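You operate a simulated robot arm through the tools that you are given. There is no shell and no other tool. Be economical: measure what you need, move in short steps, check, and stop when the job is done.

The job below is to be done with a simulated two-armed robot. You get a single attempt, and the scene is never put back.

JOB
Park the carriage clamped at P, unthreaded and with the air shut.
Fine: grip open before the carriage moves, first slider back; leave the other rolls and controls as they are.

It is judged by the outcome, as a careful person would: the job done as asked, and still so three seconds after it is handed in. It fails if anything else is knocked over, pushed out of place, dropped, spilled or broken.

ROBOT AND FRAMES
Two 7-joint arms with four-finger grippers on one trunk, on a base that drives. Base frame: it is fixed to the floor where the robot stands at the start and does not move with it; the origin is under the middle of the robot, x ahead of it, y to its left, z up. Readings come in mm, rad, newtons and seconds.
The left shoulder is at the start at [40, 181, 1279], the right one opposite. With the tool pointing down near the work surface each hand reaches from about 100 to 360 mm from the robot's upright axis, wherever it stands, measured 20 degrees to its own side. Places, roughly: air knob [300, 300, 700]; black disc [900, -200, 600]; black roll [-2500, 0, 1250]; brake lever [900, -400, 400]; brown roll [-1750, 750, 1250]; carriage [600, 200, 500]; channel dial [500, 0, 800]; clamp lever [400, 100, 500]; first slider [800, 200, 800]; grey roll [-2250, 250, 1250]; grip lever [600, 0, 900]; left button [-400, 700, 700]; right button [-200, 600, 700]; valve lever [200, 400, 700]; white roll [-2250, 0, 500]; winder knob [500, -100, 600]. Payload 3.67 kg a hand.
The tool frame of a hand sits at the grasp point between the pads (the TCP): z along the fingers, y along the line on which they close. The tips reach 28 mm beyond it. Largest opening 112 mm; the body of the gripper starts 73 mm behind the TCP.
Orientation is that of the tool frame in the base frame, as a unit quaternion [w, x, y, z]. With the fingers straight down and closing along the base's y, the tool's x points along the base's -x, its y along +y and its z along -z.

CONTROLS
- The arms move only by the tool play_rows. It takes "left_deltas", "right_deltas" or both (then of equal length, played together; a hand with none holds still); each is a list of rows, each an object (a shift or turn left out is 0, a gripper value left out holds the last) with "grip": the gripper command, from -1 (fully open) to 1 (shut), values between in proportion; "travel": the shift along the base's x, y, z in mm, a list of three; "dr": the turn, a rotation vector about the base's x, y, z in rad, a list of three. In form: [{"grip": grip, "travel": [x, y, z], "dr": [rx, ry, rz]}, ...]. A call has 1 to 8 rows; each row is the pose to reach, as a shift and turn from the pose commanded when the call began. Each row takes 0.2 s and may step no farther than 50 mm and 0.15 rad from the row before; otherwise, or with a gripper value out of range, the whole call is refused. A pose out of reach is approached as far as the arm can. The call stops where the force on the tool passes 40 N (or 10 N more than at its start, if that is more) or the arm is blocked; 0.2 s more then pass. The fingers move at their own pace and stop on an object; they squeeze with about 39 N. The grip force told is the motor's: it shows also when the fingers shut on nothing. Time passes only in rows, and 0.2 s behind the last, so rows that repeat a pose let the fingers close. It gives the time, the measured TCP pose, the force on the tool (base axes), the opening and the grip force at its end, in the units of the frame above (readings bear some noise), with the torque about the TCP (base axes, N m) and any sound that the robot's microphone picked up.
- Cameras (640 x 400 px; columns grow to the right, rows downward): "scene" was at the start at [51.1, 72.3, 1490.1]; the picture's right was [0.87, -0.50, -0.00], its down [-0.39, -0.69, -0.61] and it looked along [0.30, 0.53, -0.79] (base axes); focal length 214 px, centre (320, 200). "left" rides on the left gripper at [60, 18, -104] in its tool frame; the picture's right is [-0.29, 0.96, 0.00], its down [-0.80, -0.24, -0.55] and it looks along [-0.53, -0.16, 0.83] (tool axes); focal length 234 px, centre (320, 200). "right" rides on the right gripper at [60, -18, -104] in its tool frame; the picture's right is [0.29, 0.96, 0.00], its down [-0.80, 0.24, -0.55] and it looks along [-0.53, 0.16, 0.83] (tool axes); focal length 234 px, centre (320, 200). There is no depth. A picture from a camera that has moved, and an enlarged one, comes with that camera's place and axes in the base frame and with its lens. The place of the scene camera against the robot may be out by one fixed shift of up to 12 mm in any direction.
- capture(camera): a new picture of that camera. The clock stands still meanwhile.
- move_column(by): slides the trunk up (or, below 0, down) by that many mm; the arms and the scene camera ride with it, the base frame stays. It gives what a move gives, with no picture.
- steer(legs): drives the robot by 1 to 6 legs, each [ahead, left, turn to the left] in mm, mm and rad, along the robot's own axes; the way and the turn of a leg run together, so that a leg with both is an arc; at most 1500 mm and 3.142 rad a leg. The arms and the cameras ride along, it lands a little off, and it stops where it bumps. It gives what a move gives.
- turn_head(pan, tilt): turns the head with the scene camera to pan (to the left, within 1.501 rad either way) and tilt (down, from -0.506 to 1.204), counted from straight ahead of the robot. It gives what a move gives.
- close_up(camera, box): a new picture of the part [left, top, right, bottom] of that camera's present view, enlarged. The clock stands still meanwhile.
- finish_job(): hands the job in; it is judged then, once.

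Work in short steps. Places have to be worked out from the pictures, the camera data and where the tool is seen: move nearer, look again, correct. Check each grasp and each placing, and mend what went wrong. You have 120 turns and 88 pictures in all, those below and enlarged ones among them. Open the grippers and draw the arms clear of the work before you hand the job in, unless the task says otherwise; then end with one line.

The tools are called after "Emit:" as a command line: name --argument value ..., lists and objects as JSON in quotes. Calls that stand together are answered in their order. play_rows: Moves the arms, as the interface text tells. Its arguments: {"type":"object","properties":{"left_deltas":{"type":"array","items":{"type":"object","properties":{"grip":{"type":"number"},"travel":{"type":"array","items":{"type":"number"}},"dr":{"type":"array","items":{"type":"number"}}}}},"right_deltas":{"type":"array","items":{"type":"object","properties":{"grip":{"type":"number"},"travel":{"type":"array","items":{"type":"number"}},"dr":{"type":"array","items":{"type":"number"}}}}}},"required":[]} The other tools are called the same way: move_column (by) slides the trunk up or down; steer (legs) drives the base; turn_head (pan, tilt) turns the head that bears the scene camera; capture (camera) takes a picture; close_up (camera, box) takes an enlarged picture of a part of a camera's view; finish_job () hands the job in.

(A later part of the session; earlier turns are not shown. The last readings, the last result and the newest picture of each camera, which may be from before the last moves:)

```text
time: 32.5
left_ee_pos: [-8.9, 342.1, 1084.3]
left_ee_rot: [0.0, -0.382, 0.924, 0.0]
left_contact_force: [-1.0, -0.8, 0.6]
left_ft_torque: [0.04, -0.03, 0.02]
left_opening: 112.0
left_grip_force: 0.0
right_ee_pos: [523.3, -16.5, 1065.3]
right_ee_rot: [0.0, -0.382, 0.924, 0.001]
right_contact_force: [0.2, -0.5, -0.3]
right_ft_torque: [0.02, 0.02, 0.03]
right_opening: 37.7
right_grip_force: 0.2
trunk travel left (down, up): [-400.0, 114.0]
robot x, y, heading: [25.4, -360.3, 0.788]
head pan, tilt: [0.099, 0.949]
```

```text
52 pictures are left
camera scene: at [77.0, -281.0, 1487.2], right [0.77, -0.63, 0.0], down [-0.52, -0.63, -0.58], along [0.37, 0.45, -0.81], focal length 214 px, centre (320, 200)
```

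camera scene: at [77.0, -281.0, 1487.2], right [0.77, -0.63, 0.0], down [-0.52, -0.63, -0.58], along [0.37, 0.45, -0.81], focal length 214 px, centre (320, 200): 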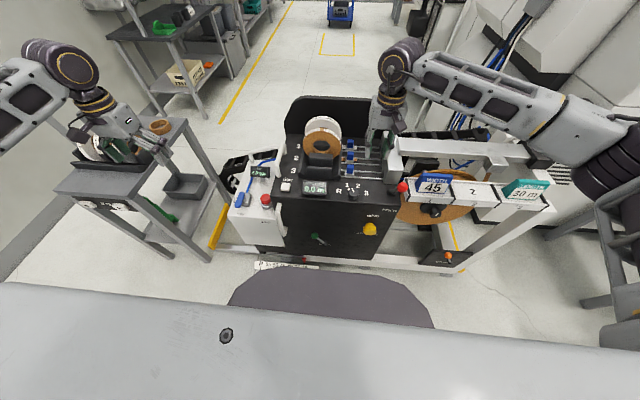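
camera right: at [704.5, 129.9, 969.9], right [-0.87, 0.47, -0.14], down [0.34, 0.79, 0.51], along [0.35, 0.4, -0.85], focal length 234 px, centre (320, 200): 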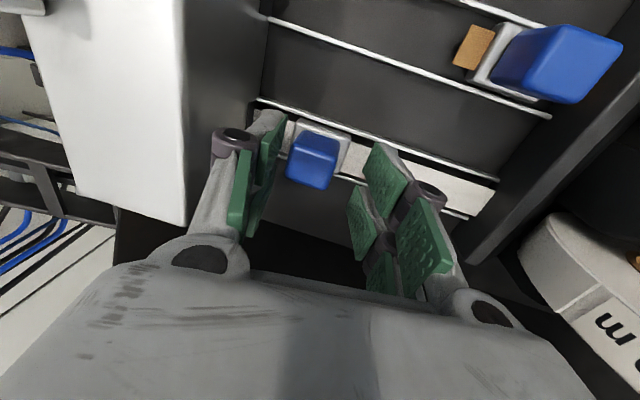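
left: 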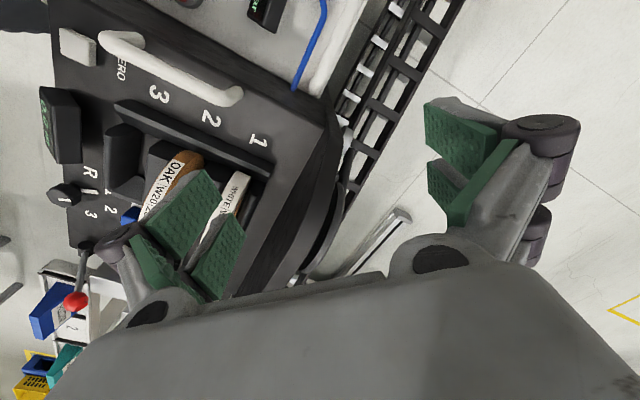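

Before lowering the trunk I bring both hands in front of the panel, clear of bench and machine.

Emit:
play_rows --left_deltas '[{"travel": [28, -37, 0]}, {"travel": [56, -74, 0]}, {"travel": [84, -112, 0]}, {"travel": [112, -149, 0]}, {"travel": [140, -186, 0]}, {"travel": [168, -223, 0]}, {"travel": [196, -260, 0]}, {"travel": [224, -298, 0]}]' --right_deltas '[{"travel": [-5, -30, 0]}, {"travel": [-10, -60, 0]}, {"travel": [-15, -90, 0]}, {"travel": [-20, -120, 0]}, {"travel": [-25, -150, 0]}, {"travel": [-30, -180, 0]}, {"travel": [-35, -210, 0]}, {"travel": [-39, -236, 0]}]'

Emit:
move_column --by -250

Emit:
capture --camera "left"

Emit:
capture --camera "scene"

```text
time: 34.4
left_ee_pos: [217.5, 43.7, 1084.5]
left_ee_rot: [-0.002, -0.382, 0.924, 0.002]
left_contact_force: [0.3, -0.4, 0.8]
left_ft_torque: [0.04, 0.05, 0.01]
left_opening: 112.0
left_grip_force: 0.2
right_ee_pos: [482.8, -254.4, 1065.0]
right_ee_rot: [-0.001, -0.382, 0.924, 0.0]
right_contact_force: [0.1, 0.0, 0.4]
right_ft_torque: [0.0, 0.04, 0.01]
right_opening: 38.2
right_grip_force: 0.0
trunk travel left (down, up): [-400.0, 114.0]
robot x, y, heading: [22.2, -354.5, 0.786]
head pan, tilt: [0.099, 0.949]
```

```text
time: 36.9
left_ee_pos: [217.3, 44.7, 834.2]
left_ee_rot: [0.0, -0.382, 0.924, 0.001]
left_contact_force: [0.4, -0.5, 1.0]
left_ft_torque: [0.0, -0.01, 0.02]
left_opening: 111.9
left_grip_force: 0.1
right_ee_pos: [481.7, -254.0, 815.0]
right_ee_rot: [0.0, -0.382, 0.924, 0.0]
right_contact_force: [-0.6, 0.4, 0.5]
right_ft_torque: [-0.01, -0.03, -0.03]
right_opening: 37.9
right_grip_force: 0.1
trunk travel left (down, up): [-150.0, 364.0]
robot x, y, heading: [22.3, -357.4, 0.781]
head pan, tilt: [0.099, 0.949]
```

```text
51 pictures are left
camera left: at [162.3, 15.2, 938.4], right [-0.47, 0.88, 0.0], down [0.73, 0.39, 0.55], along [0.49, 0.26, -0.83], focal length 234 px, centre (320, 200)
```

left: 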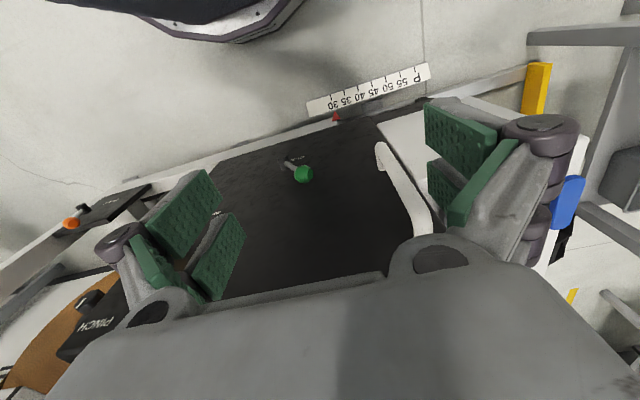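

```text
50 pictures are left
camera scene: at [77.5, -280.7, 1237.9], right [0.77, -0.63, 0.0], down [-0.52, -0.63, -0.58], along [0.37, 0.45, -0.81], focal length 214 px, centre (320, 200)
```

scene: 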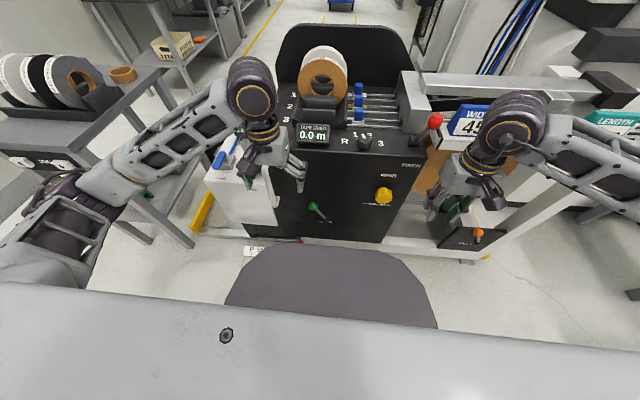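

Good view of the clamp lever; enlarge it from both cameras.

Emit:
close_up --camera "left" --box '[250, 60, 450, 220]'

Emit:
close_up --camera "scene" --box '[270, 170, 400, 260]'

```text
2.50 times, centred on (350, 140) of left
camera zoom: at [162.3, 15.2, 938.4], right [-0.47, 0.88, 0.0], down [0.73, 0.39, 0.55], along [0.49, 0.26, -0.83], focal length 585 px, centre (245, 350)
```

zoom: 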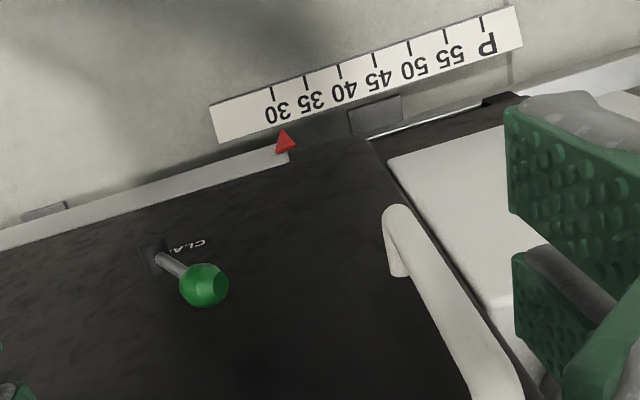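

```text
4.44 times, centred on (335, 215) of scene
camera zoom: at [77.5, -280.7, 1237.9], right [0.77, -0.63, 0.0], down [-0.52, -0.63, -0.58], along [0.37, 0.45, -0.81], focal length 953 px, centre (253, 133)
```

zoom: 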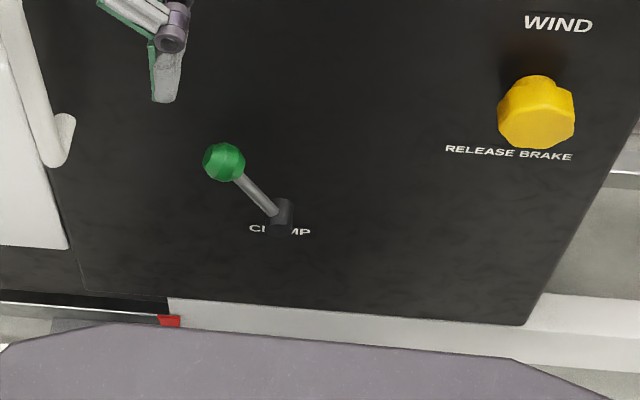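

Ball ≈(343,78,575), pivot ≈(377,44,495): the clamp lever leans left 31° and swings across the face. I close the left fingers, pitch the tool forward ~1 rad and descend in front of the panel, left of the ball.

Emit:
play_rows --left_deltas '[{"grip": 1, "travel": [0, 0, -30], "dr": [0.1, -0.1, 0]}, {"travel": [3, 0, -65], "dr": [0.2, -0.2, 0]}, {"travel": [6, 2, -100], "dr": [0.3, -0.3, 0]}, {"travel": [8, 5, -135], "dr": [0.4, -0.4, 0]}, {"travel": [10, 10, -170], "dr": [0.5, -0.5, 0]}, {"travel": [15, 14, -205], "dr": [0.6, -0.6, 0]}, {"travel": [20, 18, -225], "dr": [0.7, -0.7, 0]}, {"travel": [20, 18, -240], "dr": [0.7, -0.7, 0]}]'

Emit:
capture --camera "left"

```text
time: 38.7
left_ee_pos: [237.7, 61.4, 594.8]
left_ee_rot: [0.44, -0.336, 0.813, 0.182]
left_contact_force: [0.7, -0.5, -0.6]
left_ft_torque: [-0.01, -0.01, -0.01]
left_opening: 0.1
left_grip_force: 35.4
right_ee_pos: [482.4, -252.6, 814.8]
right_ee_rot: [0.0, -0.381, 0.924, 0.0]
right_contact_force: [0.4, 0.0, -0.3]
right_ft_torque: [0.03, -0.04, 0.02]
right_opening: 38.0
right_grip_force: 0.0
trunk travel left (down, up): [-150.0, 364.0]
robot x, y, heading: [19.5, -356.5, 0.783]
head pan, tilt: [0.099, 0.949]
```

```text
47 pictures are left
camera left: at [140.5, -10.2, 602.1], right [-0.56, 0.79, 0.24], down [0.15, -0.19, 0.97], along [0.81, 0.58, -0.01], focal length 234 px, centre (320, 200)
```

left: 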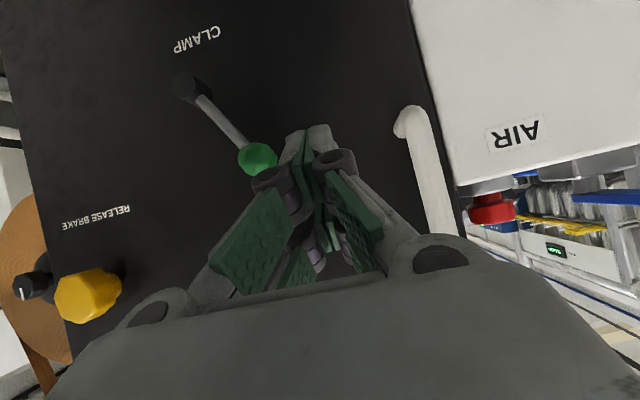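

Refined from the hand camera: ball ≈ n 309, u −192, z ≈552. Advance so the closed tips sit just left of the ball.

Emit:
play_rows --left_deltas '[{"travel": [28, 13, -12]}, {"travel": [55, 26, -24]}, {"travel": [82, 38, -32]}, {"travel": [82, 38, -32]}]'

Emit:
capture --camera "left"

```text
time: 39.7
left_ee_pos: [320.8, 100.9, 562.1]
left_ee_rot: [0.438, -0.336, 0.814, 0.182]
left_contact_force: [-0.2, -0.8, -0.2]
left_ft_torque: [0.0, 0.0, 0.0]
left_opening: 0.0
left_grip_force: 35.2
right_ee_pos: [481.1, -252.8, 815.5]
right_ee_rot: [0.0, -0.382, 0.924, 0.0]
right_contact_force: [-0.2, -0.3, 0.2]
right_ft_torque: [0.03, 0.01, 0.01]
right_opening: 37.9
right_grip_force: 0.1
trunk travel left (down, up): [-150.0, 364.0]
robot x, y, heading: [20.5, -357.3, 0.784]
head pan, tilt: [0.099, 0.949]
```

```text
46 pictures are left
camera left: at [222.0, 29.5, 569.1], right [-0.56, 0.79, 0.24], down [0.15, -0.19, 0.97], along [0.81, 0.58, -0.01], focal length 234 px, centre (320, 200)
```

left: 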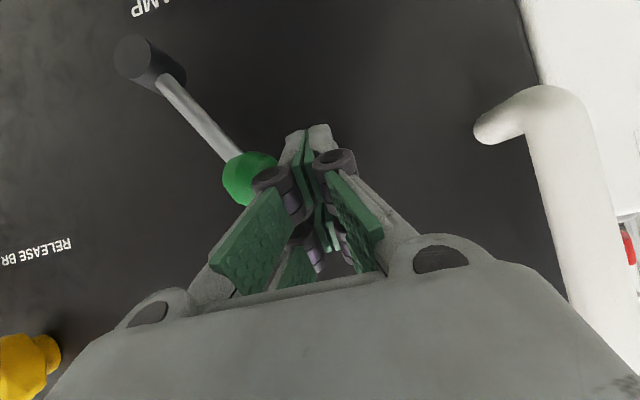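

Fingers are beside the ball. Push it across to the right.

Emit:
play_rows --left_deltas '[{"travel": [12, -12, -4]}, {"travel": [26, -26, -2]}, {"travel": [40, -40, 2]}, {"travel": [54, -54, 3]}, {"travel": [68, -68, 0]}, {"travel": [80, -80, -4]}, {"travel": [88, -88, -6]}]'

Emit:
capture --camera "left"

```text
time: 40.8
left_ee_pos: [355.0, 79.6, 563.4]
left_ee_rot: [0.434, -0.335, 0.811, 0.205]
left_contact_force: [-23.2, -34.0, -1.1]
left_ft_torque: [0.22, -0.11, -0.33]
left_opening: 6.0
left_grip_force: 35.7
right_ee_pos: [480.4, -256.2, 816.1]
right_ee_rot: [0.001, -0.383, 0.924, 0.001]
right_contact_force: [0.6, 0.3, 0.3]
right_ft_torque: [-0.02, -0.03, 0.01]
right_opening: 38.3
right_grip_force: 0.1
trunk travel left (down, up): [-150.0, 364.0]
robot x, y, heading: [22.6, -362.0, 0.78]
head pan, tilt: [0.099, 0.949]
stopped in row 5 (left hand): the force on the tool passed its limit at 50 N (the readings are from after the stop); the commanded pose is now the measured one
```

```text
45 pictures are left
camera left: at [258.1, 4.9, 570.5], right [-0.57, 0.77, 0.28], down [0.18, -0.22, 0.96], along [0.8, 0.6, -0.01], focal length 234 px, centre (320, 200)
```

left: 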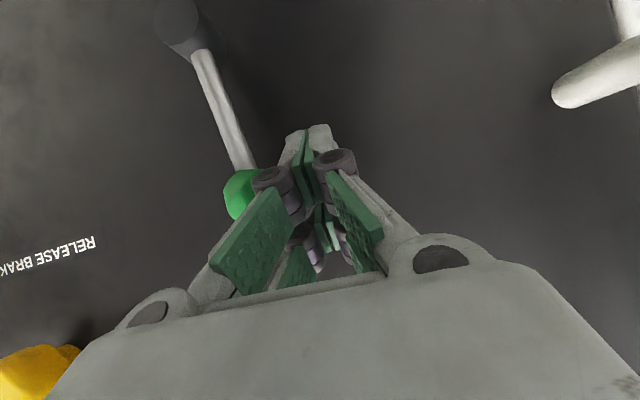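

The force is mostly along the panel normal – the tips likely touched the panel. Pull back ~18 mm and continue pushing right.

Emit:
play_rows --left_deltas '[{"travel": [-7, -7, 0]}, {"travel": [-13, -13, 0]}, {"travel": [-2, -24, 2]}, {"travel": [10, -36, 2]}, {"travel": [22, -48, 0]}, {"travel": [34, -60, -3]}, {"travel": [44, -70, -6]}, {"travel": [44, -70, -6]}]'

Emit:
capture --camera "left"

```text
time: 41.0
left_ee_pos: [353.4, 79.2, 563.5]
left_ee_rot: [0.433, -0.336, 0.811, 0.205]
left_contact_force: [-14.0, -21.1, 4.1]
left_ft_torque: [0.35, -0.17, -0.21]
left_opening: 6.0
left_grip_force: 35.7
right_ee_pos: [480.5, -256.7, 814.5]
right_ee_rot: [0.002, -0.381, 0.925, 0.0]
right_contact_force: [0.2, -0.1, -0.3]
right_ft_torque: [0.0, 0.0, 0.0]
right_opening: 38.0
right_grip_force: 0.1
trunk travel left (down, up): [-150.0, 364.0]
robot x, y, heading: [22.6, -358.5, 0.788]
head pan, tilt: [0.099, 0.949]
stopped in row 1 (left hand): the force on the tool passed its limit at 62 N (the readings are from after the stop); the commanded pose is now the measured one
```

```text
44 pictures are left
camera left: at [257.6, 5.3, 570.5], right [-0.57, 0.77, 0.28], down [0.18, -0.22, 0.96], along [0.8, 0.6, -0.01], focal length 234 px, centre (320, 200)
```

left: 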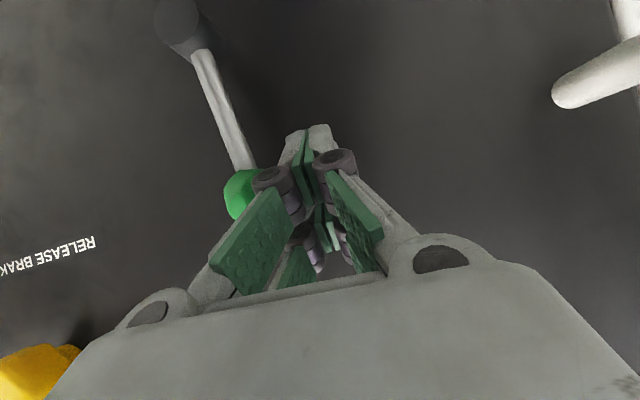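

Seems jammed on the ball. Disengage by moving left and a bit back.

Emit:
play_rows --left_deltas '[{"travel": [-5, 5, 0]}, {"travel": [-12, 12, 0]}, {"travel": [-22, 16, 0]}, {"travel": [-36, 8, 0]}]'

Emit:
capture --camera "left"

```text
time: 42.0
left_ee_pos: [317.8, 96.5, 565.7]
left_ee_rot: [0.435, -0.337, 0.808, 0.211]
left_contact_force: [-0.4, 0.4, 0.2]
left_ft_torque: [0.0, -0.01, -0.01]
left_opening: 0.2
left_grip_force: 35.6
right_ee_pos: [480.9, -254.4, 814.6]
right_ee_rot: [0.001, -0.381, 0.924, -0.001]
right_contact_force: [0.5, 0.0, -0.8]
right_ft_torque: [-0.03, 0.03, -0.02]
right_opening: 38.0
right_grip_force: 0.0
trunk travel left (down, up): [-150.0, 364.0]
robot x, y, heading: [21.7, -357.7, 0.789]
head pan, tilt: [0.099, 0.949]
```

```text
43 pictures are left
camera left: at [223.1, 22.4, 571.4], right [-0.58, 0.76, 0.29], down [0.18, -0.23, 0.96], along [0.79, 0.61, 0.0], focal length 234 px, centre (320, 200)
```

left: 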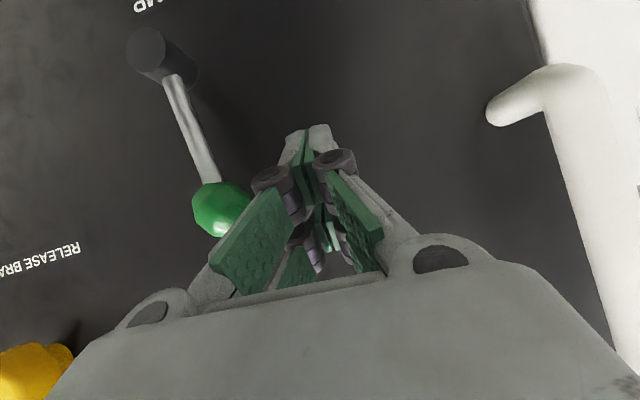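

The lever stays where pushed (~8° left of vertical). Re-engage nearer the tips (10 mm farther back) and push through.

Emit:
play_rows --left_deltas '[{"travel": [-8, -8, 4]}, {"travel": [8, -24, 4]}, {"travel": [22, -38, 4]}, {"travel": [34, -50, 4]}, {"travel": [46, -62, 3]}, {"travel": [58, -74, 0]}, {"travel": [70, -86, -5]}, {"travel": [80, -96, -8]}]'

Emit:
capture --camera "left"

```text
time: 42.9
left_ee_pos: [278.8, 152.5, 566.8]
left_ee_rot: [0.411, -0.383, 0.782, 0.27]
left_contact_force: [-3.5, -4.9, -1.4]
left_ft_torque: [0.03, -0.02, -0.07]
left_opening: 0.1
left_grip_force: 35.7
right_ee_pos: [482.2, -254.7, 814.7]
right_ee_rot: [0.0, -0.382, 0.924, 0.0]
right_contact_force: [0.0, -0.2, 0.3]
right_ft_torque: [0.01, -0.02, 0.0]
right_opening: 38.1
right_grip_force: 0.1
trunk travel left (down, up): [-150.0, 364.0]
robot x, y, heading: [24.4, -358.4, 0.787]
head pan, tilt: [0.099, 0.949]
stopped in row 4 (left hand): the arm was blocked; the commanded pose is now the measured one
```

```text
42 pictures are left
camera left: at [195.8, 63.6, 571.6], right [-0.68, 0.65, 0.35], down [0.25, -0.24, 0.94], along [0.69, 0.72, 0.0], focal length 234 px, centre (320, 200)
```

left: 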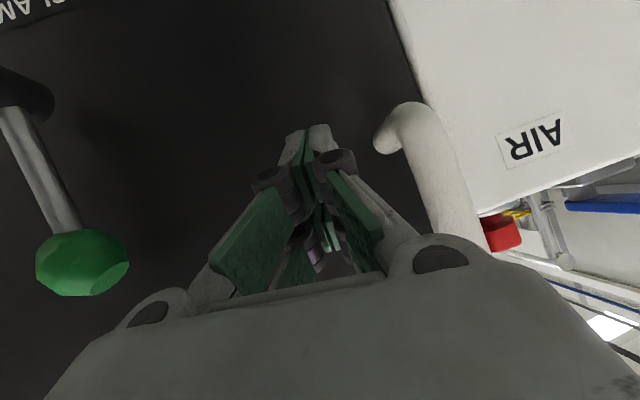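

The left arm is at its limit crossing that far right. I retract it, restore its orientation, then shift the robot right 220 mm so the lever is in front of the left arm.

Emit:
play_rows --left_deltas '[{"travel": [-30, -30, 5]}, {"travel": [-62, -62, 10], "dr": [-0.047, -0.031, -0.093]}, {"travel": [-85, -85, 15], "dr": [-0.094, -0.062, -0.186]}, {"travel": [-85, -85, 15], "dr": [-0.094, -0.062, -0.186]}]'

Emit:
steer --legs '[[0, -220, 0]]'

Emit:
capture --camera "left"

```text
time: 43.3
left_ee_pos: [240.6, 158.0, 584.2]
left_ee_rot: [0.418, -0.386, 0.769, 0.291]
left_contact_force: [-0.3, 0.6, 0.4]
left_ft_torque: [0.03, 0.02, 0.02]
left_opening: 0.1
left_grip_force: 36.0
right_ee_pos: [481.6, -256.6, 814.8]
right_ee_rot: [0.0, -0.381, 0.925, 0.0]
right_contact_force: [0.3, 0.2, 0.6]
right_ft_torque: [0.01, -0.01, -0.04]
right_opening: 38.3
right_grip_force: 0.0
trunk travel left (down, up): [-150.0, 364.0]
robot x, y, heading: [22.0, -359.7, 0.78]
head pan, tilt: [0.099, 0.949]
stopped in row 2 (left hand): the force on the tool passed its limit at 54 N (the readings are from after the stop); the commanded pose is now the measured one
```

```text
time: 45.0
left_ee_pos: [394.2, 4.8, 584.2]
left_ee_rot: [0.417, -0.388, 0.769, 0.292]
left_contact_force: [-0.4, -0.4, -0.3]
left_ft_torque: [-0.04, -0.01, 0.06]
left_opening: 0.1
left_grip_force: 36.0
right_ee_pos: [634.7, -408.4, 814.3]
right_ee_rot: [-0.001, -0.382, 0.924, 0.001]
right_contact_force: [-0.6, -1.1, 0.2]
right_ft_torque: [0.04, 0.03, -0.01]
right_opening: 38.0
right_grip_force: 0.1
trunk travel left (down, up): [-150.0, 364.0]
robot x, y, heading: [175.1, -510.4, 0.786]
head pan, tilt: [0.099, 0.949]
```

```text
41 pictures are left
camera left: at [313.4, -86.2, 584.1], right [-0.7, 0.61, 0.37], down [0.25, -0.27, 0.93], along [0.67, 0.74, 0.04], focal length 234 px, centre (320, 200)
```

left: 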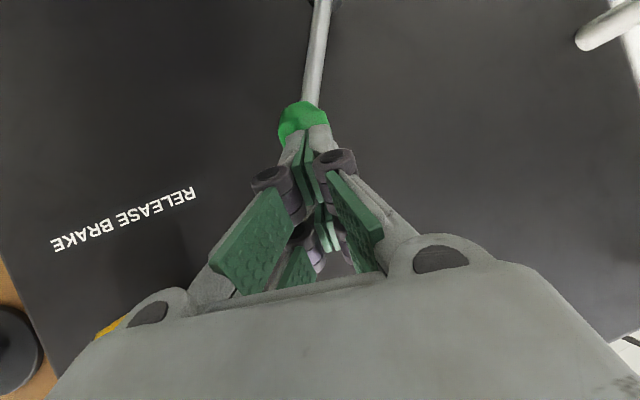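

The drive itself swept the lever to the right (leaning ≈30° right now). I back the left hand off gently and check the lever.

Emit:
play_rows --left_deltas '[{"travel": [-10, -10, 0]}, {"travel": [-22, -22, 0]}, {"travel": [-36, -36, 0]}, {"travel": [-52, -52, 0]}, {"travel": [-70, -70, 5]}, {"travel": [-90, -90, 10]}, {"travel": [-100, -100, 10]}]'

Emit:
capture --camera "left"

Emit:
capture --camera "scene"

```text
time: 46.8
left_ee_pos: [242.2, -47.0, 590.3]
left_ee_rot: [0.391, -0.374, 0.764, 0.35]
left_contact_force: [0.7, -0.1, 0.1]
left_ft_torque: [0.0, -0.06, 0.0]
left_opening: 0.0
left_grip_force: 35.6
right_ee_pos: [634.1, -407.2, 815.5]
right_ee_rot: [0.0, -0.382, 0.924, 0.001]
right_contact_force: [-0.4, -0.4, 0.7]
right_ft_torque: [-0.02, 0.02, 0.03]
right_opening: 37.9
right_grip_force: 0.1
trunk travel left (down, up): [-150.0, 364.0]
robot x, y, heading: [176.0, -510.7, 0.786]
head pan, tilt: [0.099, 0.949]
stopped in row 7 (left hand): the arm was blocked; the commanded pose is now the measured one
```

```text
40 pictures are left
camera left: at [167.1, -142.7, 590.0], right [-0.69, 0.54, 0.48], down [0.35, -0.33, 0.88], along [0.63, 0.77, 0.04], focal length 234 px, centre (320, 200)
```

left: 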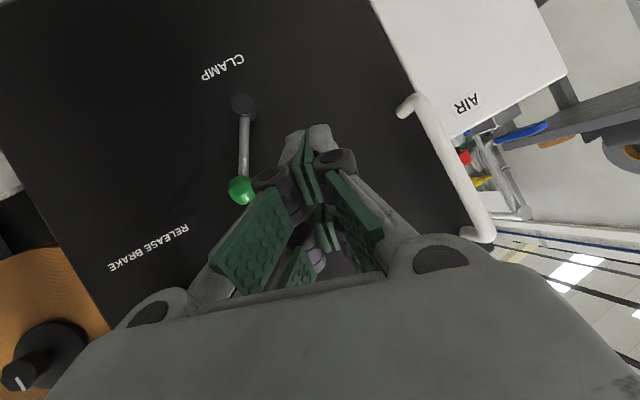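

```text
39 pictures are left
camera scene: at [229.4, -434.8, 1238.3], right [0.77, -0.63, 0.0], down [-0.52, -0.63, -0.58], along [0.37, 0.45, -0.81], focal length 214 px, centre (320, 200)
```

scene: 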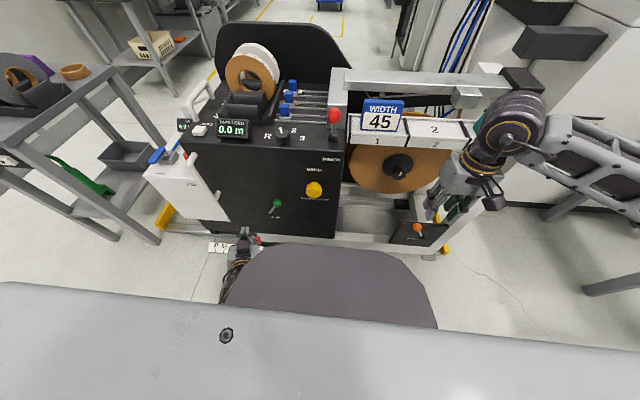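

CLAMP lever now leans right. The left arm is in a cramped posture, so I raise it and turn the tool back to straight down.

Emit:
play_rows --left_deltas '[{"travel": [5, 8, 30], "dr": [-0.125, 0.06, -0.014]}, {"travel": [10, 16, 60], "dr": [-0.249, 0.12, -0.028]}, {"travel": [15, 24, 90], "dr": [-0.374, 0.18, -0.042]}, {"travel": [20, 33, 120], "dr": [-0.498, 0.24, -0.056]}, {"travel": [25, 41, 150], "dr": [-0.623, 0.3, -0.07]}, {"travel": [30, 50, 180], "dr": [-0.748, 0.36, -0.085]}, {"travel": [35, 58, 210], "dr": [-0.872, 0.42, -0.1]}, {"travel": [40, 66, 240], "dr": [-0.997, 0.48, -0.113]}]'

```text
time: 48.3
left_ee_pos: [204.2, 64.9, 748.8]
left_ee_rot: [0.032, -0.377, 0.899, 0.221]
left_contact_force: [0.0, 0.0, -0.5]
left_ft_torque: [0.02, 0.0, 0.01]
left_opening: 0.1
left_grip_force: 35.8
left hand out of reach, approached as far as the arm can: row 3, 6, 7
right_ee_pos: [633.5, -407.0, 815.2]
right_ee_rot: [0.001, -0.383, 0.924, -0.001]
right_contact_force: [0.0, 0.7, 0.4]
right_ft_torque: [0.0, 0.03, -0.04]
right_opening: 37.9
right_grip_force: 0.1
trunk travel left (down, up): [-150.0, 364.0]
robot x, y, heading: [173.9, -511.4, 0.783]
head pan, tilt: [0.099, 0.949]
stopped in row 7 (left hand): the arm was blocked; the commanded pose is now the measured one
```

Continue: finish straightening and raise.

Emit:
play_rows --left_deltas '[{"travel": [13, -9, 25], "dr": [-0.109, -0.027, 0]}, {"travel": [26, -18, 50], "dr": [-0.218, -0.055, 0]}, {"travel": [40, -27, 75], "dr": [-0.327, -0.083, 0]}, {"travel": [53, -36, 100], "dr": [-0.436, -0.11, -0.01]}, {"travel": [66, -45, 110], "dr": [-0.436, -0.11, -0.01]}, {"travel": [66, -45, 110], "dr": [-0.436, -0.11, -0.01]}]'

```text
time: 48.8
left_ee_pos: [137.1, 120.4, 806.2]
left_ee_rot: [-0.045, -0.39, 0.874, 0.286]
left_contact_force: [-0.3, -0.2, 0.0]
left_ft_torque: [-0.03, -0.01, 0.01]
left_opening: 0.2
left_grip_force: 35.9
left hand out of reach, approached as far as the arm can: row 2
right_ee_pos: [633.7, -405.9, 814.7]
right_ee_rot: [0.0, -0.383, 0.924, -0.001]
right_contact_force: [0.5, -0.4, 0.5]
right_ft_torque: [0.0, 0.01, -0.03]
right_opening: 38.2
right_grip_force: 0.0
trunk travel left (down, up): [-150.0, 364.0]
robot x, y, heading: [179.6, -510.5, 0.779]
head pan, tilt: [0.099, 0.949]
stopped in row 2 (left hand): the arm was blocked; the commanded pose is now the measured one
```

A wrist joint is near its limit; I steer toward the left arm's original relative posture (out to the left), position first.

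Emit:
play_rows --left_deltas '[{"travel": [5, 25, 10]}, {"travel": [10, 50, 20]}, {"travel": [13, 68, 28], "dr": [-0.05, -0.03, 0]}, {"travel": [13, 68, 28], "dr": [-0.15, -0.09, -0.01]}, {"travel": [13, 68, 28], "dr": [-0.25, -0.15, -0.02]}, {"travel": [13, 68, 28], "dr": [-0.37, -0.22, -0.04]}, {"travel": [13, 68, 28], "dr": [-0.48, -0.28, -0.05]}]'

Emit:
capture --camera "scene"

```text
time: 50.4
left_ee_pos: [150.3, 187.9, 833.7]
left_ee_rot: [-0.007, -0.382, 0.924, 0.012]
left_contact_force: [-1.2, -0.3, -0.3]
left_ft_torque: [0.03, 0.0, 0.01]
left_opening: 0.1
left_grip_force: 35.5
right_ee_pos: [634.5, -408.3, 815.5]
right_ee_rot: [0.0, -0.383, 0.924, -0.001]
right_contact_force: [0.5, 0.0, -0.3]
right_ft_torque: [-0.03, -0.02, -0.01]
right_opening: 38.1
right_grip_force: 0.0
trunk travel left (down, up): [-150.0, 364.0]
robot x, y, heading: [175.6, -512.2, 0.782]
head pan, tilt: [0.099, 0.949]
```

```text
38 pictures are left
camera scene: at [229.6, -434.9, 1237.8], right [0.77, -0.63, 0.0], down [-0.52, -0.63, -0.58], along [0.37, 0.45, -0.81], focal length 214 px, centre (320, 200)
```

scene: 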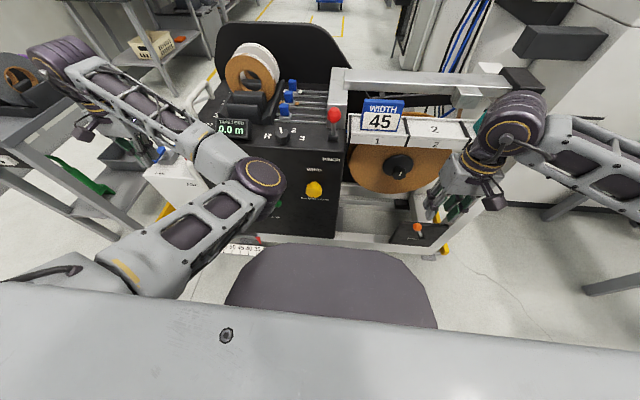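

The elbow flipped inward; from here I'll rely on the right arm. Check the pointer, handle and lever in an enlarged view first.

Emit:
close_up --camera "scene" --box '[130, 130, 350, 270]'

```text
2.86 times, centred on (240, 200) of scene
camera zoom: at [229.6, -434.9, 1237.8], right [0.77, -0.63, 0.0], down [-0.52, -0.63, -0.58], along [0.37, 0.45, -0.81], focal length 613 px, centre (549, 200)
```

zoom: 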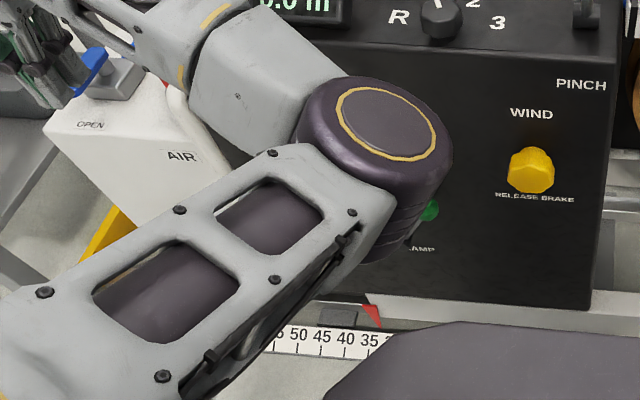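

I raise the trunk again and extend the left arm forward, then swing it inward while extended so the elbow falls to the outside.

Emit:
move_column --by 300

Emit:
play_rows --left_deltas '[{"travel": [33, 33, 5]}, {"travel": [66, 66, 10]}, {"travel": [99, 99, 10]}, {"travel": [132, 132, 10]}, {"travel": [160, 160, 10]}, {"travel": [185, 185, 10]}, {"travel": [200, 200, 10]}]'

Emit:
capture --camera "scene"

```text
time: 53.4
left_ee_pos: [150.2, 188.5, 1134.0]
left_ee_rot: [-0.007, -0.383, 0.924, 0.015]
left_contact_force: [-0.6, 0.1, 0.6]
left_ft_torque: [0.01, -0.02, 0.03]
left_opening: 0.0
left_grip_force: 35.0
right_ee_pos: [633.0, -408.3, 1115.5]
right_ee_rot: [0.0, -0.383, 0.924, 0.0]
right_contact_force: [-0.2, -0.6, -0.1]
right_ft_torque: [-0.02, -0.02, -0.01]
right_opening: 38.3
right_grip_force: 0.0
trunk travel left (down, up): [-450.0, 64.0]
robot x, y, heading: [177.8, -513.4, 0.786]
head pan, tilt: [0.099, 0.949]
```

```text
time: 55.0
left_ee_pos: [347.7, 377.6, 1141.9]
left_ee_rot: [-0.006, -0.383, 0.923, 0.014]
left_contact_force: [2.8, -3.3, -5.5]
left_ft_torque: [0.22, 0.23, 0.01]
left_opening: 0.1
left_grip_force: 35.7
left hand out of reach, approached as far as the arm can: row 7
right_ee_pos: [632.8, -406.7, 1115.6]
right_ee_rot: [0.001, -0.382, 0.924, 0.0]
right_contact_force: [-0.3, -0.3, 1.3]
right_ft_torque: [-0.01, -0.03, -0.01]
right_opening: 38.0
right_grip_force: 0.0
trunk travel left (down, up): [-450.0, 64.0]
robot x, y, heading: [176.2, -509.3, 0.79]
head pan, tilt: [0.099, 0.949]
```

```text
36 pictures are left
camera scene: at [227.2, -435.9, 1537.9], right [0.77, -0.63, 0.0], down [-0.52, -0.63, -0.58], along [0.37, 0.45, -0.81], focal length 214 px, centre (320, 200)
```

scene: 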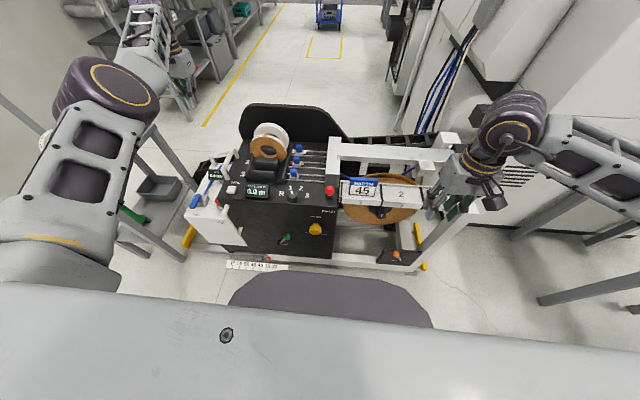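

Extended. Now swing it inward.

Emit:
play_rows --left_deltas '[{"travel": [18, -38, 0]}, {"travel": [36, -76, 0]}, {"travel": [53, -114, 0]}, {"travel": [68, -152, 0]}, {"travel": [83, -190, 0]}, {"travel": [97, -230, 0]}, {"travel": [110, -268, 0]}, {"travel": [122, -306, 0]}]'

Emit:
play_rows --left_deltas '[{"travel": [-25, -25, 0]}, {"travel": [-50, -50, 0]}, {"travel": [-75, -75, 0]}, {"travel": [-100, -100, 0]}, {"travel": [-125, -125, 0]}, {"travel": [-125, -125, 0]}]'

Emit:
capture --camera "scene"

```text
time: 56.8
left_ee_pos: [492.5, 147.6, 1106.7]
left_ee_rot: [-0.006, -0.389, 0.921, 0.017]
left_contact_force: [0.3, -0.5, -0.2]
left_ft_torque: [0.04, 0.01, 0.0]
left_opening: 0.1
left_grip_force: 36.4
left hand out of reach, approached as far as the arm can: row 6, 7, 8
right_ee_pos: [634.5, -407.9, 1114.7]
right_ee_rot: [0.0, -0.383, 0.924, 0.0]
right_contact_force: [-0.3, 0.1, 0.0]
right_ft_torque: [0.0, 0.0, 0.01]
right_opening: 37.9
right_grip_force: 0.0
trunk travel left (down, up): [-450.0, 64.0]
robot x, y, heading: [177.1, -512.9, 0.782]
head pan, tilt: [0.099, 0.949]
```

```text
time: 58.4
left_ee_pos: [389.8, 149.5, 1036.5]
left_ee_rot: [-0.006, -0.411, 0.91, 0.049]
left_contact_force: [0.4, -0.6, -0.6]
left_ft_torque: [0.02, 0.02, 0.03]
left_opening: 0.1
left_grip_force: 35.5
left hand out of reach, approached as far as the arm can: row 1, 2, 3, 4, 5, 6
right_ee_pos: [634.9, -407.5, 1114.3]
right_ee_rot: [0.0, -0.382, 0.924, -0.001]
right_contact_force: [-0.3, 0.6, 0.7]
right_ft_torque: [0.0, -0.01, 0.0]
right_opening: 38.1
right_grip_force: 0.1
trunk travel left (down, up): [-450.0, 64.0]
robot x, y, heading: [177.1, -515.9, 0.784]
head pan, tilt: [0.099, 0.949]
stopped in row 6 (left hand): the arm was blocked; the commanded pose is now the measured one
```

```text
35 pictures are left
camera scene: at [229.8, -435.0, 1537.9], right [0.77, -0.63, 0.0], down [-0.52, -0.63, -0.58], along [0.37, 0.45, -0.81], focal length 214 px, centre (320, 200)
```

scene: 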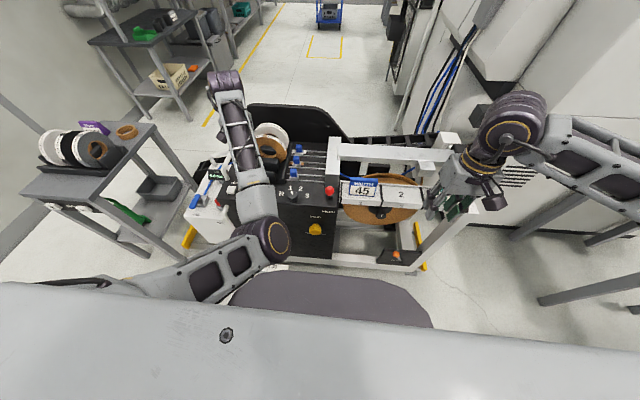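

The inward elbow persists. I'll park the left arm out sideways at height and use only the right arm.

Emit:
play_rows --left_deltas '[{"travel": [-32, 32, 15]}, {"travel": [-64, 64, 30]}, {"travel": [-106, 78, 50]}, {"travel": [-149, 82, 70]}, {"travel": [-194, 71, 90]}, {"travel": [-236, 57, 100]}, {"travel": [-280, 44, 100]}, {"travel": [-325, 32, 100]}]'

Emit:
play_rows --left_deltas '[{"travel": [-42, -12, 0]}, {"travel": [-84, -24, 0]}, {"travel": [-126, -40, 0]}, {"travel": [-168, -60, 0]}, {"travel": [-205, -85, 0]}, {"travel": [-240, -115, 0]}, {"travel": [-270, -150, 0]}]'

Emit:
capture --camera "scene"

```text
refused: row 5 steps farther than a row can; nothing moved
```

```text
time: 59.7
left_ee_pos: [145.0, 148.3, 1040.6]
left_ee_rot: [-0.012, -0.432, 0.895, 0.109]
left_contact_force: [-0.5, 0.0, -0.2]
left_ft_torque: [0.02, -0.03, 0.01]
left_opening: 0.0
left_grip_force: 35.7
left hand out of reach, approached as far as the arm can: row 2, 3, 4, 5, 6
right_ee_pos: [634.4, -407.9, 1115.1]
right_ee_rot: [0.0, -0.382, 0.924, 0.0]
right_contact_force: [0.5, 0.0, -0.9]
right_ft_torque: [0.0, -0.02, 0.01]
right_opening: 38.1
right_grip_force: 0.0
trunk travel left (down, up): [-450.0, 64.0]
robot x, y, heading: [175.0, -515.3, 0.787]
head pan, tilt: [0.099, 0.949]
stopped in row 6 (left hand): the arm was blocked; the commanded pose is now the measured one
```

```text
34 pictures are left
camera scene: at [229.4, -435.2, 1538.0], right [0.77, -0.63, 0.0], down [-0.52, -0.63, -0.58], along [0.37, 0.45, -0.81], focal length 214 px, centre (320, 200)
```

scene: 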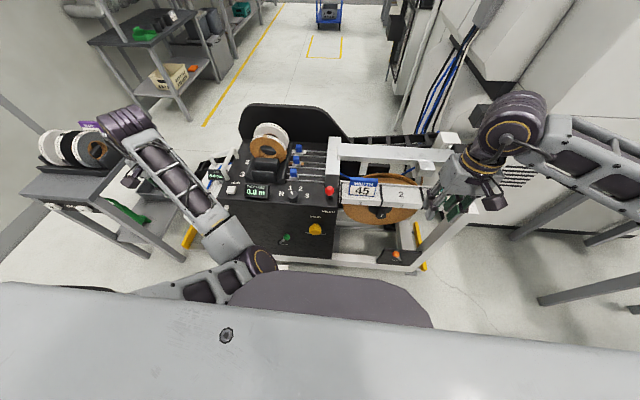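

Nothing was disturbed. I send the left hand on out to the side and up in smaller steps.

Emit:
play_rows --left_deltas '[{"travel": [-35, 7, 15]}, {"travel": [-71, 14, 30]}, {"travel": [-117, 17, 45]}, {"travel": [-163, 14, 55]}, {"travel": [-208, 10, 60]}, {"travel": [-253, 0, 60]}, {"travel": [-299, -11, 60]}, {"travel": [-339, -22, 60]}]'

```text
time: 61.5
left_ee_pos: [-191.9, 124.7, 1097.6]
left_ee_rot: [-0.012, -0.431, 0.896, 0.108]
left_contact_force: [-0.3, -0.5, 0.0]
left_ft_torque: [0.01, -0.02, 0.01]
left_opening: 0.1
left_grip_force: 35.4
right_ee_pos: [632.5, -408.3, 1116.3]
right_ee_rot: [0.002, -0.381, 0.924, 0.0]
right_contact_force: [0.2, 0.3, 0.5]
right_ft_torque: [0.02, -0.01, -0.01]
right_opening: 38.4
right_grip_force: 0.1
trunk travel left (down, up): [-450.0, 64.0]
robot x, y, heading: [176.8, -514.6, 0.786]
head pan, tilt: [0.099, 0.949]
```

Left arm parked sideways. Before driving left, look that way for obstacles.

Emit:
turn_head --pan 1.3 --tilt 0.6

Emit:
capture --camera "scene"

```text
time: 62.9
left_ee_pos: [-190.4, 124.5, 1097.8]
left_ee_rot: [-0.012, -0.432, 0.896, 0.107]
left_contact_force: [-0.2, -0.5, 0.2]
left_ft_torque: [0.02, 0.0, 0.01]
left_opening: 0.0
left_grip_force: 35.5
right_ee_pos: [634.0, -407.4, 1115.9]
right_ee_rot: [0.0, -0.381, 0.924, 0.0]
right_contact_force: [-0.4, 0.2, 0.0]
right_ft_torque: [-0.01, 0.02, -0.02]
right_opening: 38.0
right_grip_force: 0.1
trunk travel left (down, up): [-450.0, 64.0]
robot x, y, heading: [178.7, -510.1, 0.787]
head pan, tilt: [1.3, 0.6]
```

```text
33 pictures are left
camera scene: at [140.4, -414.3, 1566.3], right [0.87, 0.49, 0.0], down [0.28, -0.49, -0.82], along [-0.4, 0.72, -0.57], focal length 214 px, centre (320, 200)
```

scene: 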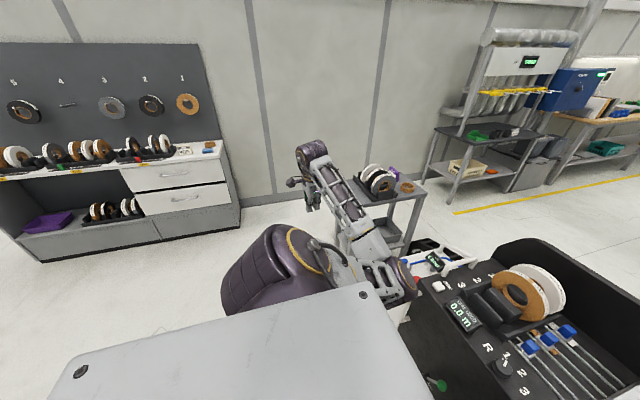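

Path is free. Drive left 560 mm, then lower the trunk.

Emit:
steer --legs '[[0, 560, 0]]'

Emit:
move_column --by -300

Emit:
turn_head --pan -0.15 --tilt 0.95

Emit:
capture --camera "scene"

Emit:
capture --camera "right"

```text
time: 66.1
left_ee_pos: [-584.5, 517.3, 1098.8]
left_ee_rot: [-0.011, -0.432, 0.895, 0.108]
left_contact_force: [1.1, -0.1, 0.1]
left_ft_torque: [0.0, -0.02, -0.05]
left_opening: 0.0
left_grip_force: 35.8
right_ee_pos: [242.0, -13.5, 1115.4]
right_ee_rot: [-0.001, -0.383, 0.924, 0.0]
right_contact_force: [0.0, 0.8, 0.0]
right_ft_torque: [0.01, 0.0, -0.01]
right_opening: 38.2
right_grip_force: 0.0
trunk travel left (down, up): [-450.0, 64.0]
robot x, y, heading: [-215.2, -121.8, 0.788]
head pan, tilt: [1.3, 0.6]
```

```text
time: 69.1
left_ee_pos: [-586.0, 516.6, 798.0]
left_ee_rot: [-0.012, -0.432, 0.895, 0.108]
left_contact_force: [0.2, 0.9, 0.5]
left_ft_torque: [0.0, -0.01, 0.02]
left_opening: 0.2
left_grip_force: 35.6
right_ee_pos: [240.2, -13.8, 814.5]
right_ee_rot: [0.001, -0.383, 0.924, 0.0]
right_contact_force: [0.0, -0.5, 0.5]
right_ft_torque: [-0.01, 0.01, 0.01]
right_opening: 38.2
right_grip_force: 0.0
trunk travel left (down, up): [-150.0, 364.0]
robot x, y, heading: [-214.1, -119.0, 0.785]
head pan, tilt: [1.3, 0.6]
```

```text
time: 70.7
left_ee_pos: [-585.2, 517.7, 798.8]
left_ee_rot: [-0.012, -0.431, 0.896, 0.108]
left_contact_force: [-0.8, 0.5, 0.6]
left_ft_torque: [-0.01, -0.01, -0.02]
left_opening: 0.0
left_grip_force: 35.6
right_ee_pos: [240.8, -12.7, 814.2]
right_ee_rot: [0.0, -0.383, 0.924, -0.001]
right_contact_force: [0.2, 0.2, 0.6]
right_ft_torque: [0.01, 0.04, 0.0]
right_opening: 38.2
right_grip_force: 0.1
trunk travel left (down, up): [-150.0, 364.0]
robot x, y, heading: [-217.6, -116.2, 0.782]
head pan, tilt: [-0.15, 0.949]
```

```text
32 pictures are left
camera scene: at [-151.0, -54.4, 1237.8], right [0.59, -0.8, 0.0], down [-0.65, -0.48, -0.58], along [0.47, 0.35, -0.81], focal length 214 px, centre (320, 200)
```

scene: 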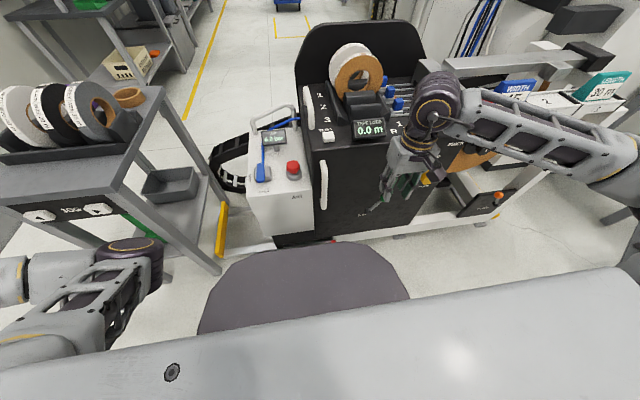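

```text
31 pictures are left
camera right: at [211.3, -66.4, 918.2], right [-0.88, 0.47, 0.0], down [0.39, 0.73, 0.55], along [0.26, 0.49, -0.83], focal length 234 px, centre (320, 200)
```

right: 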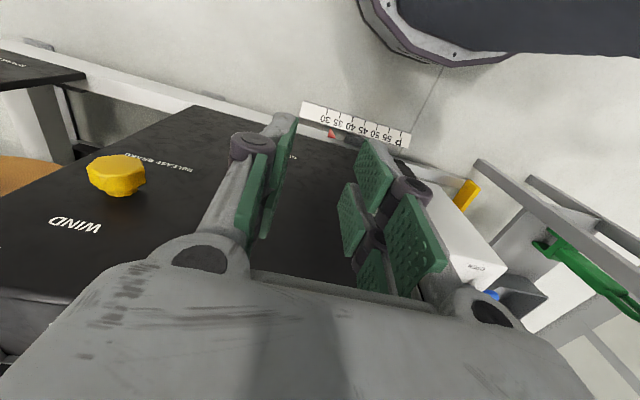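

Handle bar on the front ≈(222,209), z 554–790. I shift the robot 130 mm further left so it lies in front of the right arm, then pitch the right tool forward and open it.

Emit:
steer --legs '[[0, 130, 0]]'

Emit:
play_rows --right_deltas '[{"grip": -0.3, "travel": [0, 0, -15], "dr": [0.1, -0.1, 0]}, {"travel": [0, 0, -30], "dr": [0.2, -0.2, 0]}, {"travel": [0, 0, -45], "dr": [0.3, -0.3, 0]}, {"travel": [0, 0, -60], "dr": [0.4, -0.4, 0]}, {"travel": [0, 0, -75], "dr": [0.5, -0.5, 0]}, {"travel": [0, 0, -90], "dr": [0.6, -0.6, 0]}, {"travel": [0, 0, -105], "dr": [0.7, -0.7, 0]}, {"travel": [0, 0, -105], "dr": [0.7, -0.7, 0]}]'

Emit:
capture --camera "right"

```text
time: 72.0
left_ee_pos: [-677.8, 612.0, 797.4]
left_ee_rot: [-0.012, -0.431, 0.896, 0.107]
left_contact_force: [-0.6, -0.4, -0.7]
left_ft_torque: [-0.01, -0.01, 0.0]
left_opening: 0.0
left_grip_force: 35.4
right_ee_pos: [147.6, 80.1, 816.5]
right_ee_rot: [0.0, -0.382, 0.924, -0.001]
right_contact_force: [-0.3, -0.6, 0.0]
right_ft_torque: [-0.04, -0.04, -0.02]
right_opening: 38.0
right_grip_force: 0.0
trunk travel left (down, up): [-150.0, 364.0]
robot x, y, heading: [-312.9, -22.7, 0.783]
head pan, tilt: [-0.15, 0.949]
```

```text
time: 73.8
left_ee_pos: [-676.6, 611.5, 797.8]
left_ee_rot: [-0.013, -0.431, 0.896, 0.108]
left_contact_force: [0.3, -0.4, -0.2]
left_ft_torque: [-0.06, -0.04, 0.0]
left_opening: 0.0
left_grip_force: 36.0
right_ee_pos: [179.1, 113.2, 712.6]
right_ee_rot: [0.336, -0.356, 0.861, 0.139]
right_contact_force: [0.2, 0.1, -0.3]
right_ft_torque: [0.02, 0.01, -0.01]
right_opening: 72.7
right_grip_force: 0.0
right hand out of reach, approached as far as the arm can: row 3, 4, 5, 6, 7, 8
trunk travel left (down, up): [-150.0, 364.0]
robot x, y, heading: [-309.5, -26.0, 0.786]
head pan, tilt: [-0.15, 0.949]
```

```text
30 pictures are left
camera right: at [110.8, 21.8, 747.6], right [-0.83, 0.53, -0.19], down [-0.02, 0.32, 0.95], along [0.56, 0.79, -0.25], focal length 234 px, centre (320, 200)
```

right: 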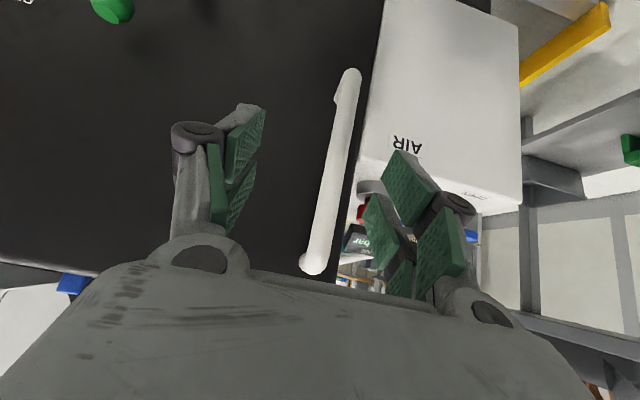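

Bar seen between the jaws' sides; estimate u ≈ −17, n ≈ 302. Advance part-way with the bar centred.

Emit:
play_rows --right_deltas '[{"travel": [24, 42, 0]}, {"travel": [17, 60, -5]}, {"travel": [30, 74, -8]}, {"travel": [43, 86, -12]}, {"travel": [52, 95, -12]}, {"travel": [52, 95, -12]}]'

Emit:
capture --camera "right"

```text
time: 75.2
left_ee_pos: [-677.1, 609.6, 797.9]
left_ee_rot: [-0.011, -0.431, 0.896, 0.109]
left_contact_force: [0.4, 0.2, 0.5]
left_ft_torque: [0.03, -0.04, 0.0]
left_opening: 0.2
left_grip_force: 35.6
right_ee_pos: [229.6, 206.2, 700.6]
right_ee_rot: [0.333, -0.355, 0.863, 0.138]
right_contact_force: [-18.9, -21.5, -4.3]
right_ft_torque: [-0.05, 0.12, -1.23]
right_opening: 78.6
right_grip_force: 4.0
trunk travel left (down, up): [-150.0, 364.0]
robot x, y, heading: [-309.9, -29.4, 0.78]
head pan, tilt: [-0.15, 0.949]
```

```text
29 pictures are left
camera right: at [161.4, 113.9, 735.9], right [-0.83, 0.53, -0.19], down [-0.01, 0.32, 0.95], along [0.56, 0.78, -0.26], focal length 234 px, centre (320, 200)
```

right: 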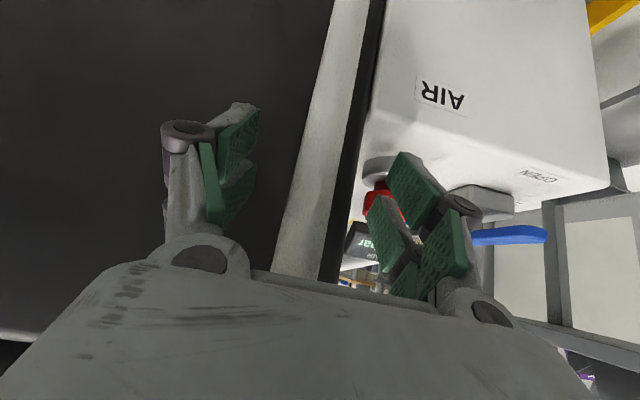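

Tips touched the panel (n≈327). Back off 10 mm and close on the bar.

Emit:
play_rows --right_deltas '[{"travel": [-4, -4, 0]}, {"travel": [-8, -8, 0]}, {"grip": 1, "travel": [-8, -8, 0]}, {"travel": [-8, -8, 0]}, {"travel": [-8, -8, 0]}]'

Emit:
capture --camera "right"

```text
time: 76.4
left_ee_pos: [-676.7, 612.3, 797.4]
left_ee_rot: [-0.012, -0.431, 0.896, 0.108]
left_contact_force: [0.1, 0.2, 0.4]
left_ft_torque: [0.02, 0.01, -0.03]
left_opening: 0.0
left_grip_force: 35.5
right_ee_pos: [224.3, 201.5, 701.4]
right_ee_rot: [0.337, -0.356, 0.86, 0.14]
right_contact_force: [7.1, 6.6, 0.4]
right_ft_torque: [0.31, -0.5, -0.1]
right_opening: 19.0
right_grip_force: 45.0
trunk travel left (down, up): [-150.0, 364.0]
robot x, y, heading: [-310.8, -26.8, 0.783]
head pan, tilt: [-0.15, 0.949]
```

```text
28 pictures are left
camera right: at [156.9, 110.2, 737.0], right [-0.83, 0.53, -0.19], down [-0.02, 0.32, 0.95], along [0.56, 0.79, -0.25], focal length 234 px, centre (320, 200)
```

right: 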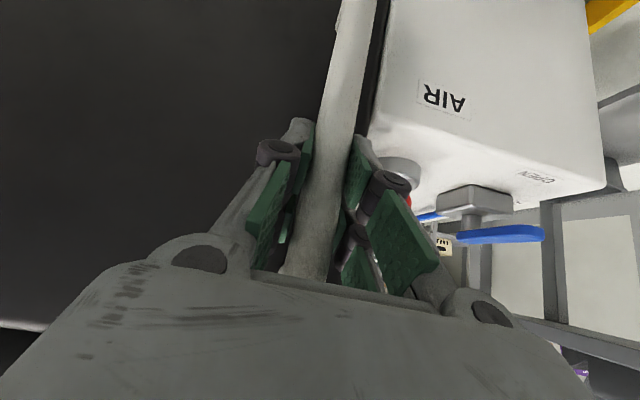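

Handle gripped (19 mm). View the scale and pointer now from the scene camera.

Emit:
capture --camera "scene"

```text
27 pictures are left
camera scene: at [-243.4, 39.2, 1237.7], right [0.59, -0.81, 0.0], down [-0.66, -0.48, -0.58], along [0.47, 0.34, -0.81], focal length 214 px, centre (320, 200)
```

scene: 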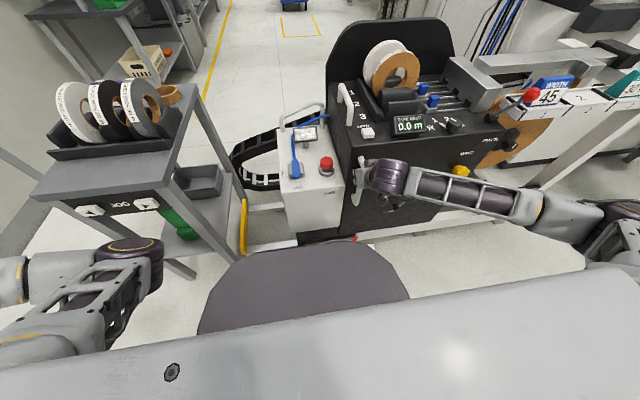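

Test that the clamp is released: pull the handle 30 mm left.

Emit:
play_rows --right_deltas '[{"travel": [-4, 4, 0]}, {"travel": [-9, 9, 0]}, {"travel": [-15, 15, 0]}, {"travel": [-21, 21, 0]}, {"travel": [-21, 21, 0]}]'

```text
time: 77.6
left_ee_pos: [-676.8, 611.5, 796.8]
left_ee_rot: [-0.013, -0.431, 0.896, 0.108]
left_contact_force: [-1.7, -0.4, -0.2]
left_ft_torque: [0.0, -0.03, 0.01]
left_opening: 0.1
left_grip_force: 35.9
right_ee_pos: [201.6, 225.4, 701.5]
right_ee_rot: [0.335, -0.357, 0.861, 0.14]
right_contact_force: [15.7, 21.4, 0.7]
right_ft_torque: [0.79, -0.96, -0.19]
right_opening: 19.0
right_grip_force: 44.9
trunk travel left (down, up): [-150.0, 364.0]
robot x, y, heading: [-308.9, -24.9, 0.786]
head pan, tilt: [-0.15, 0.949]
```

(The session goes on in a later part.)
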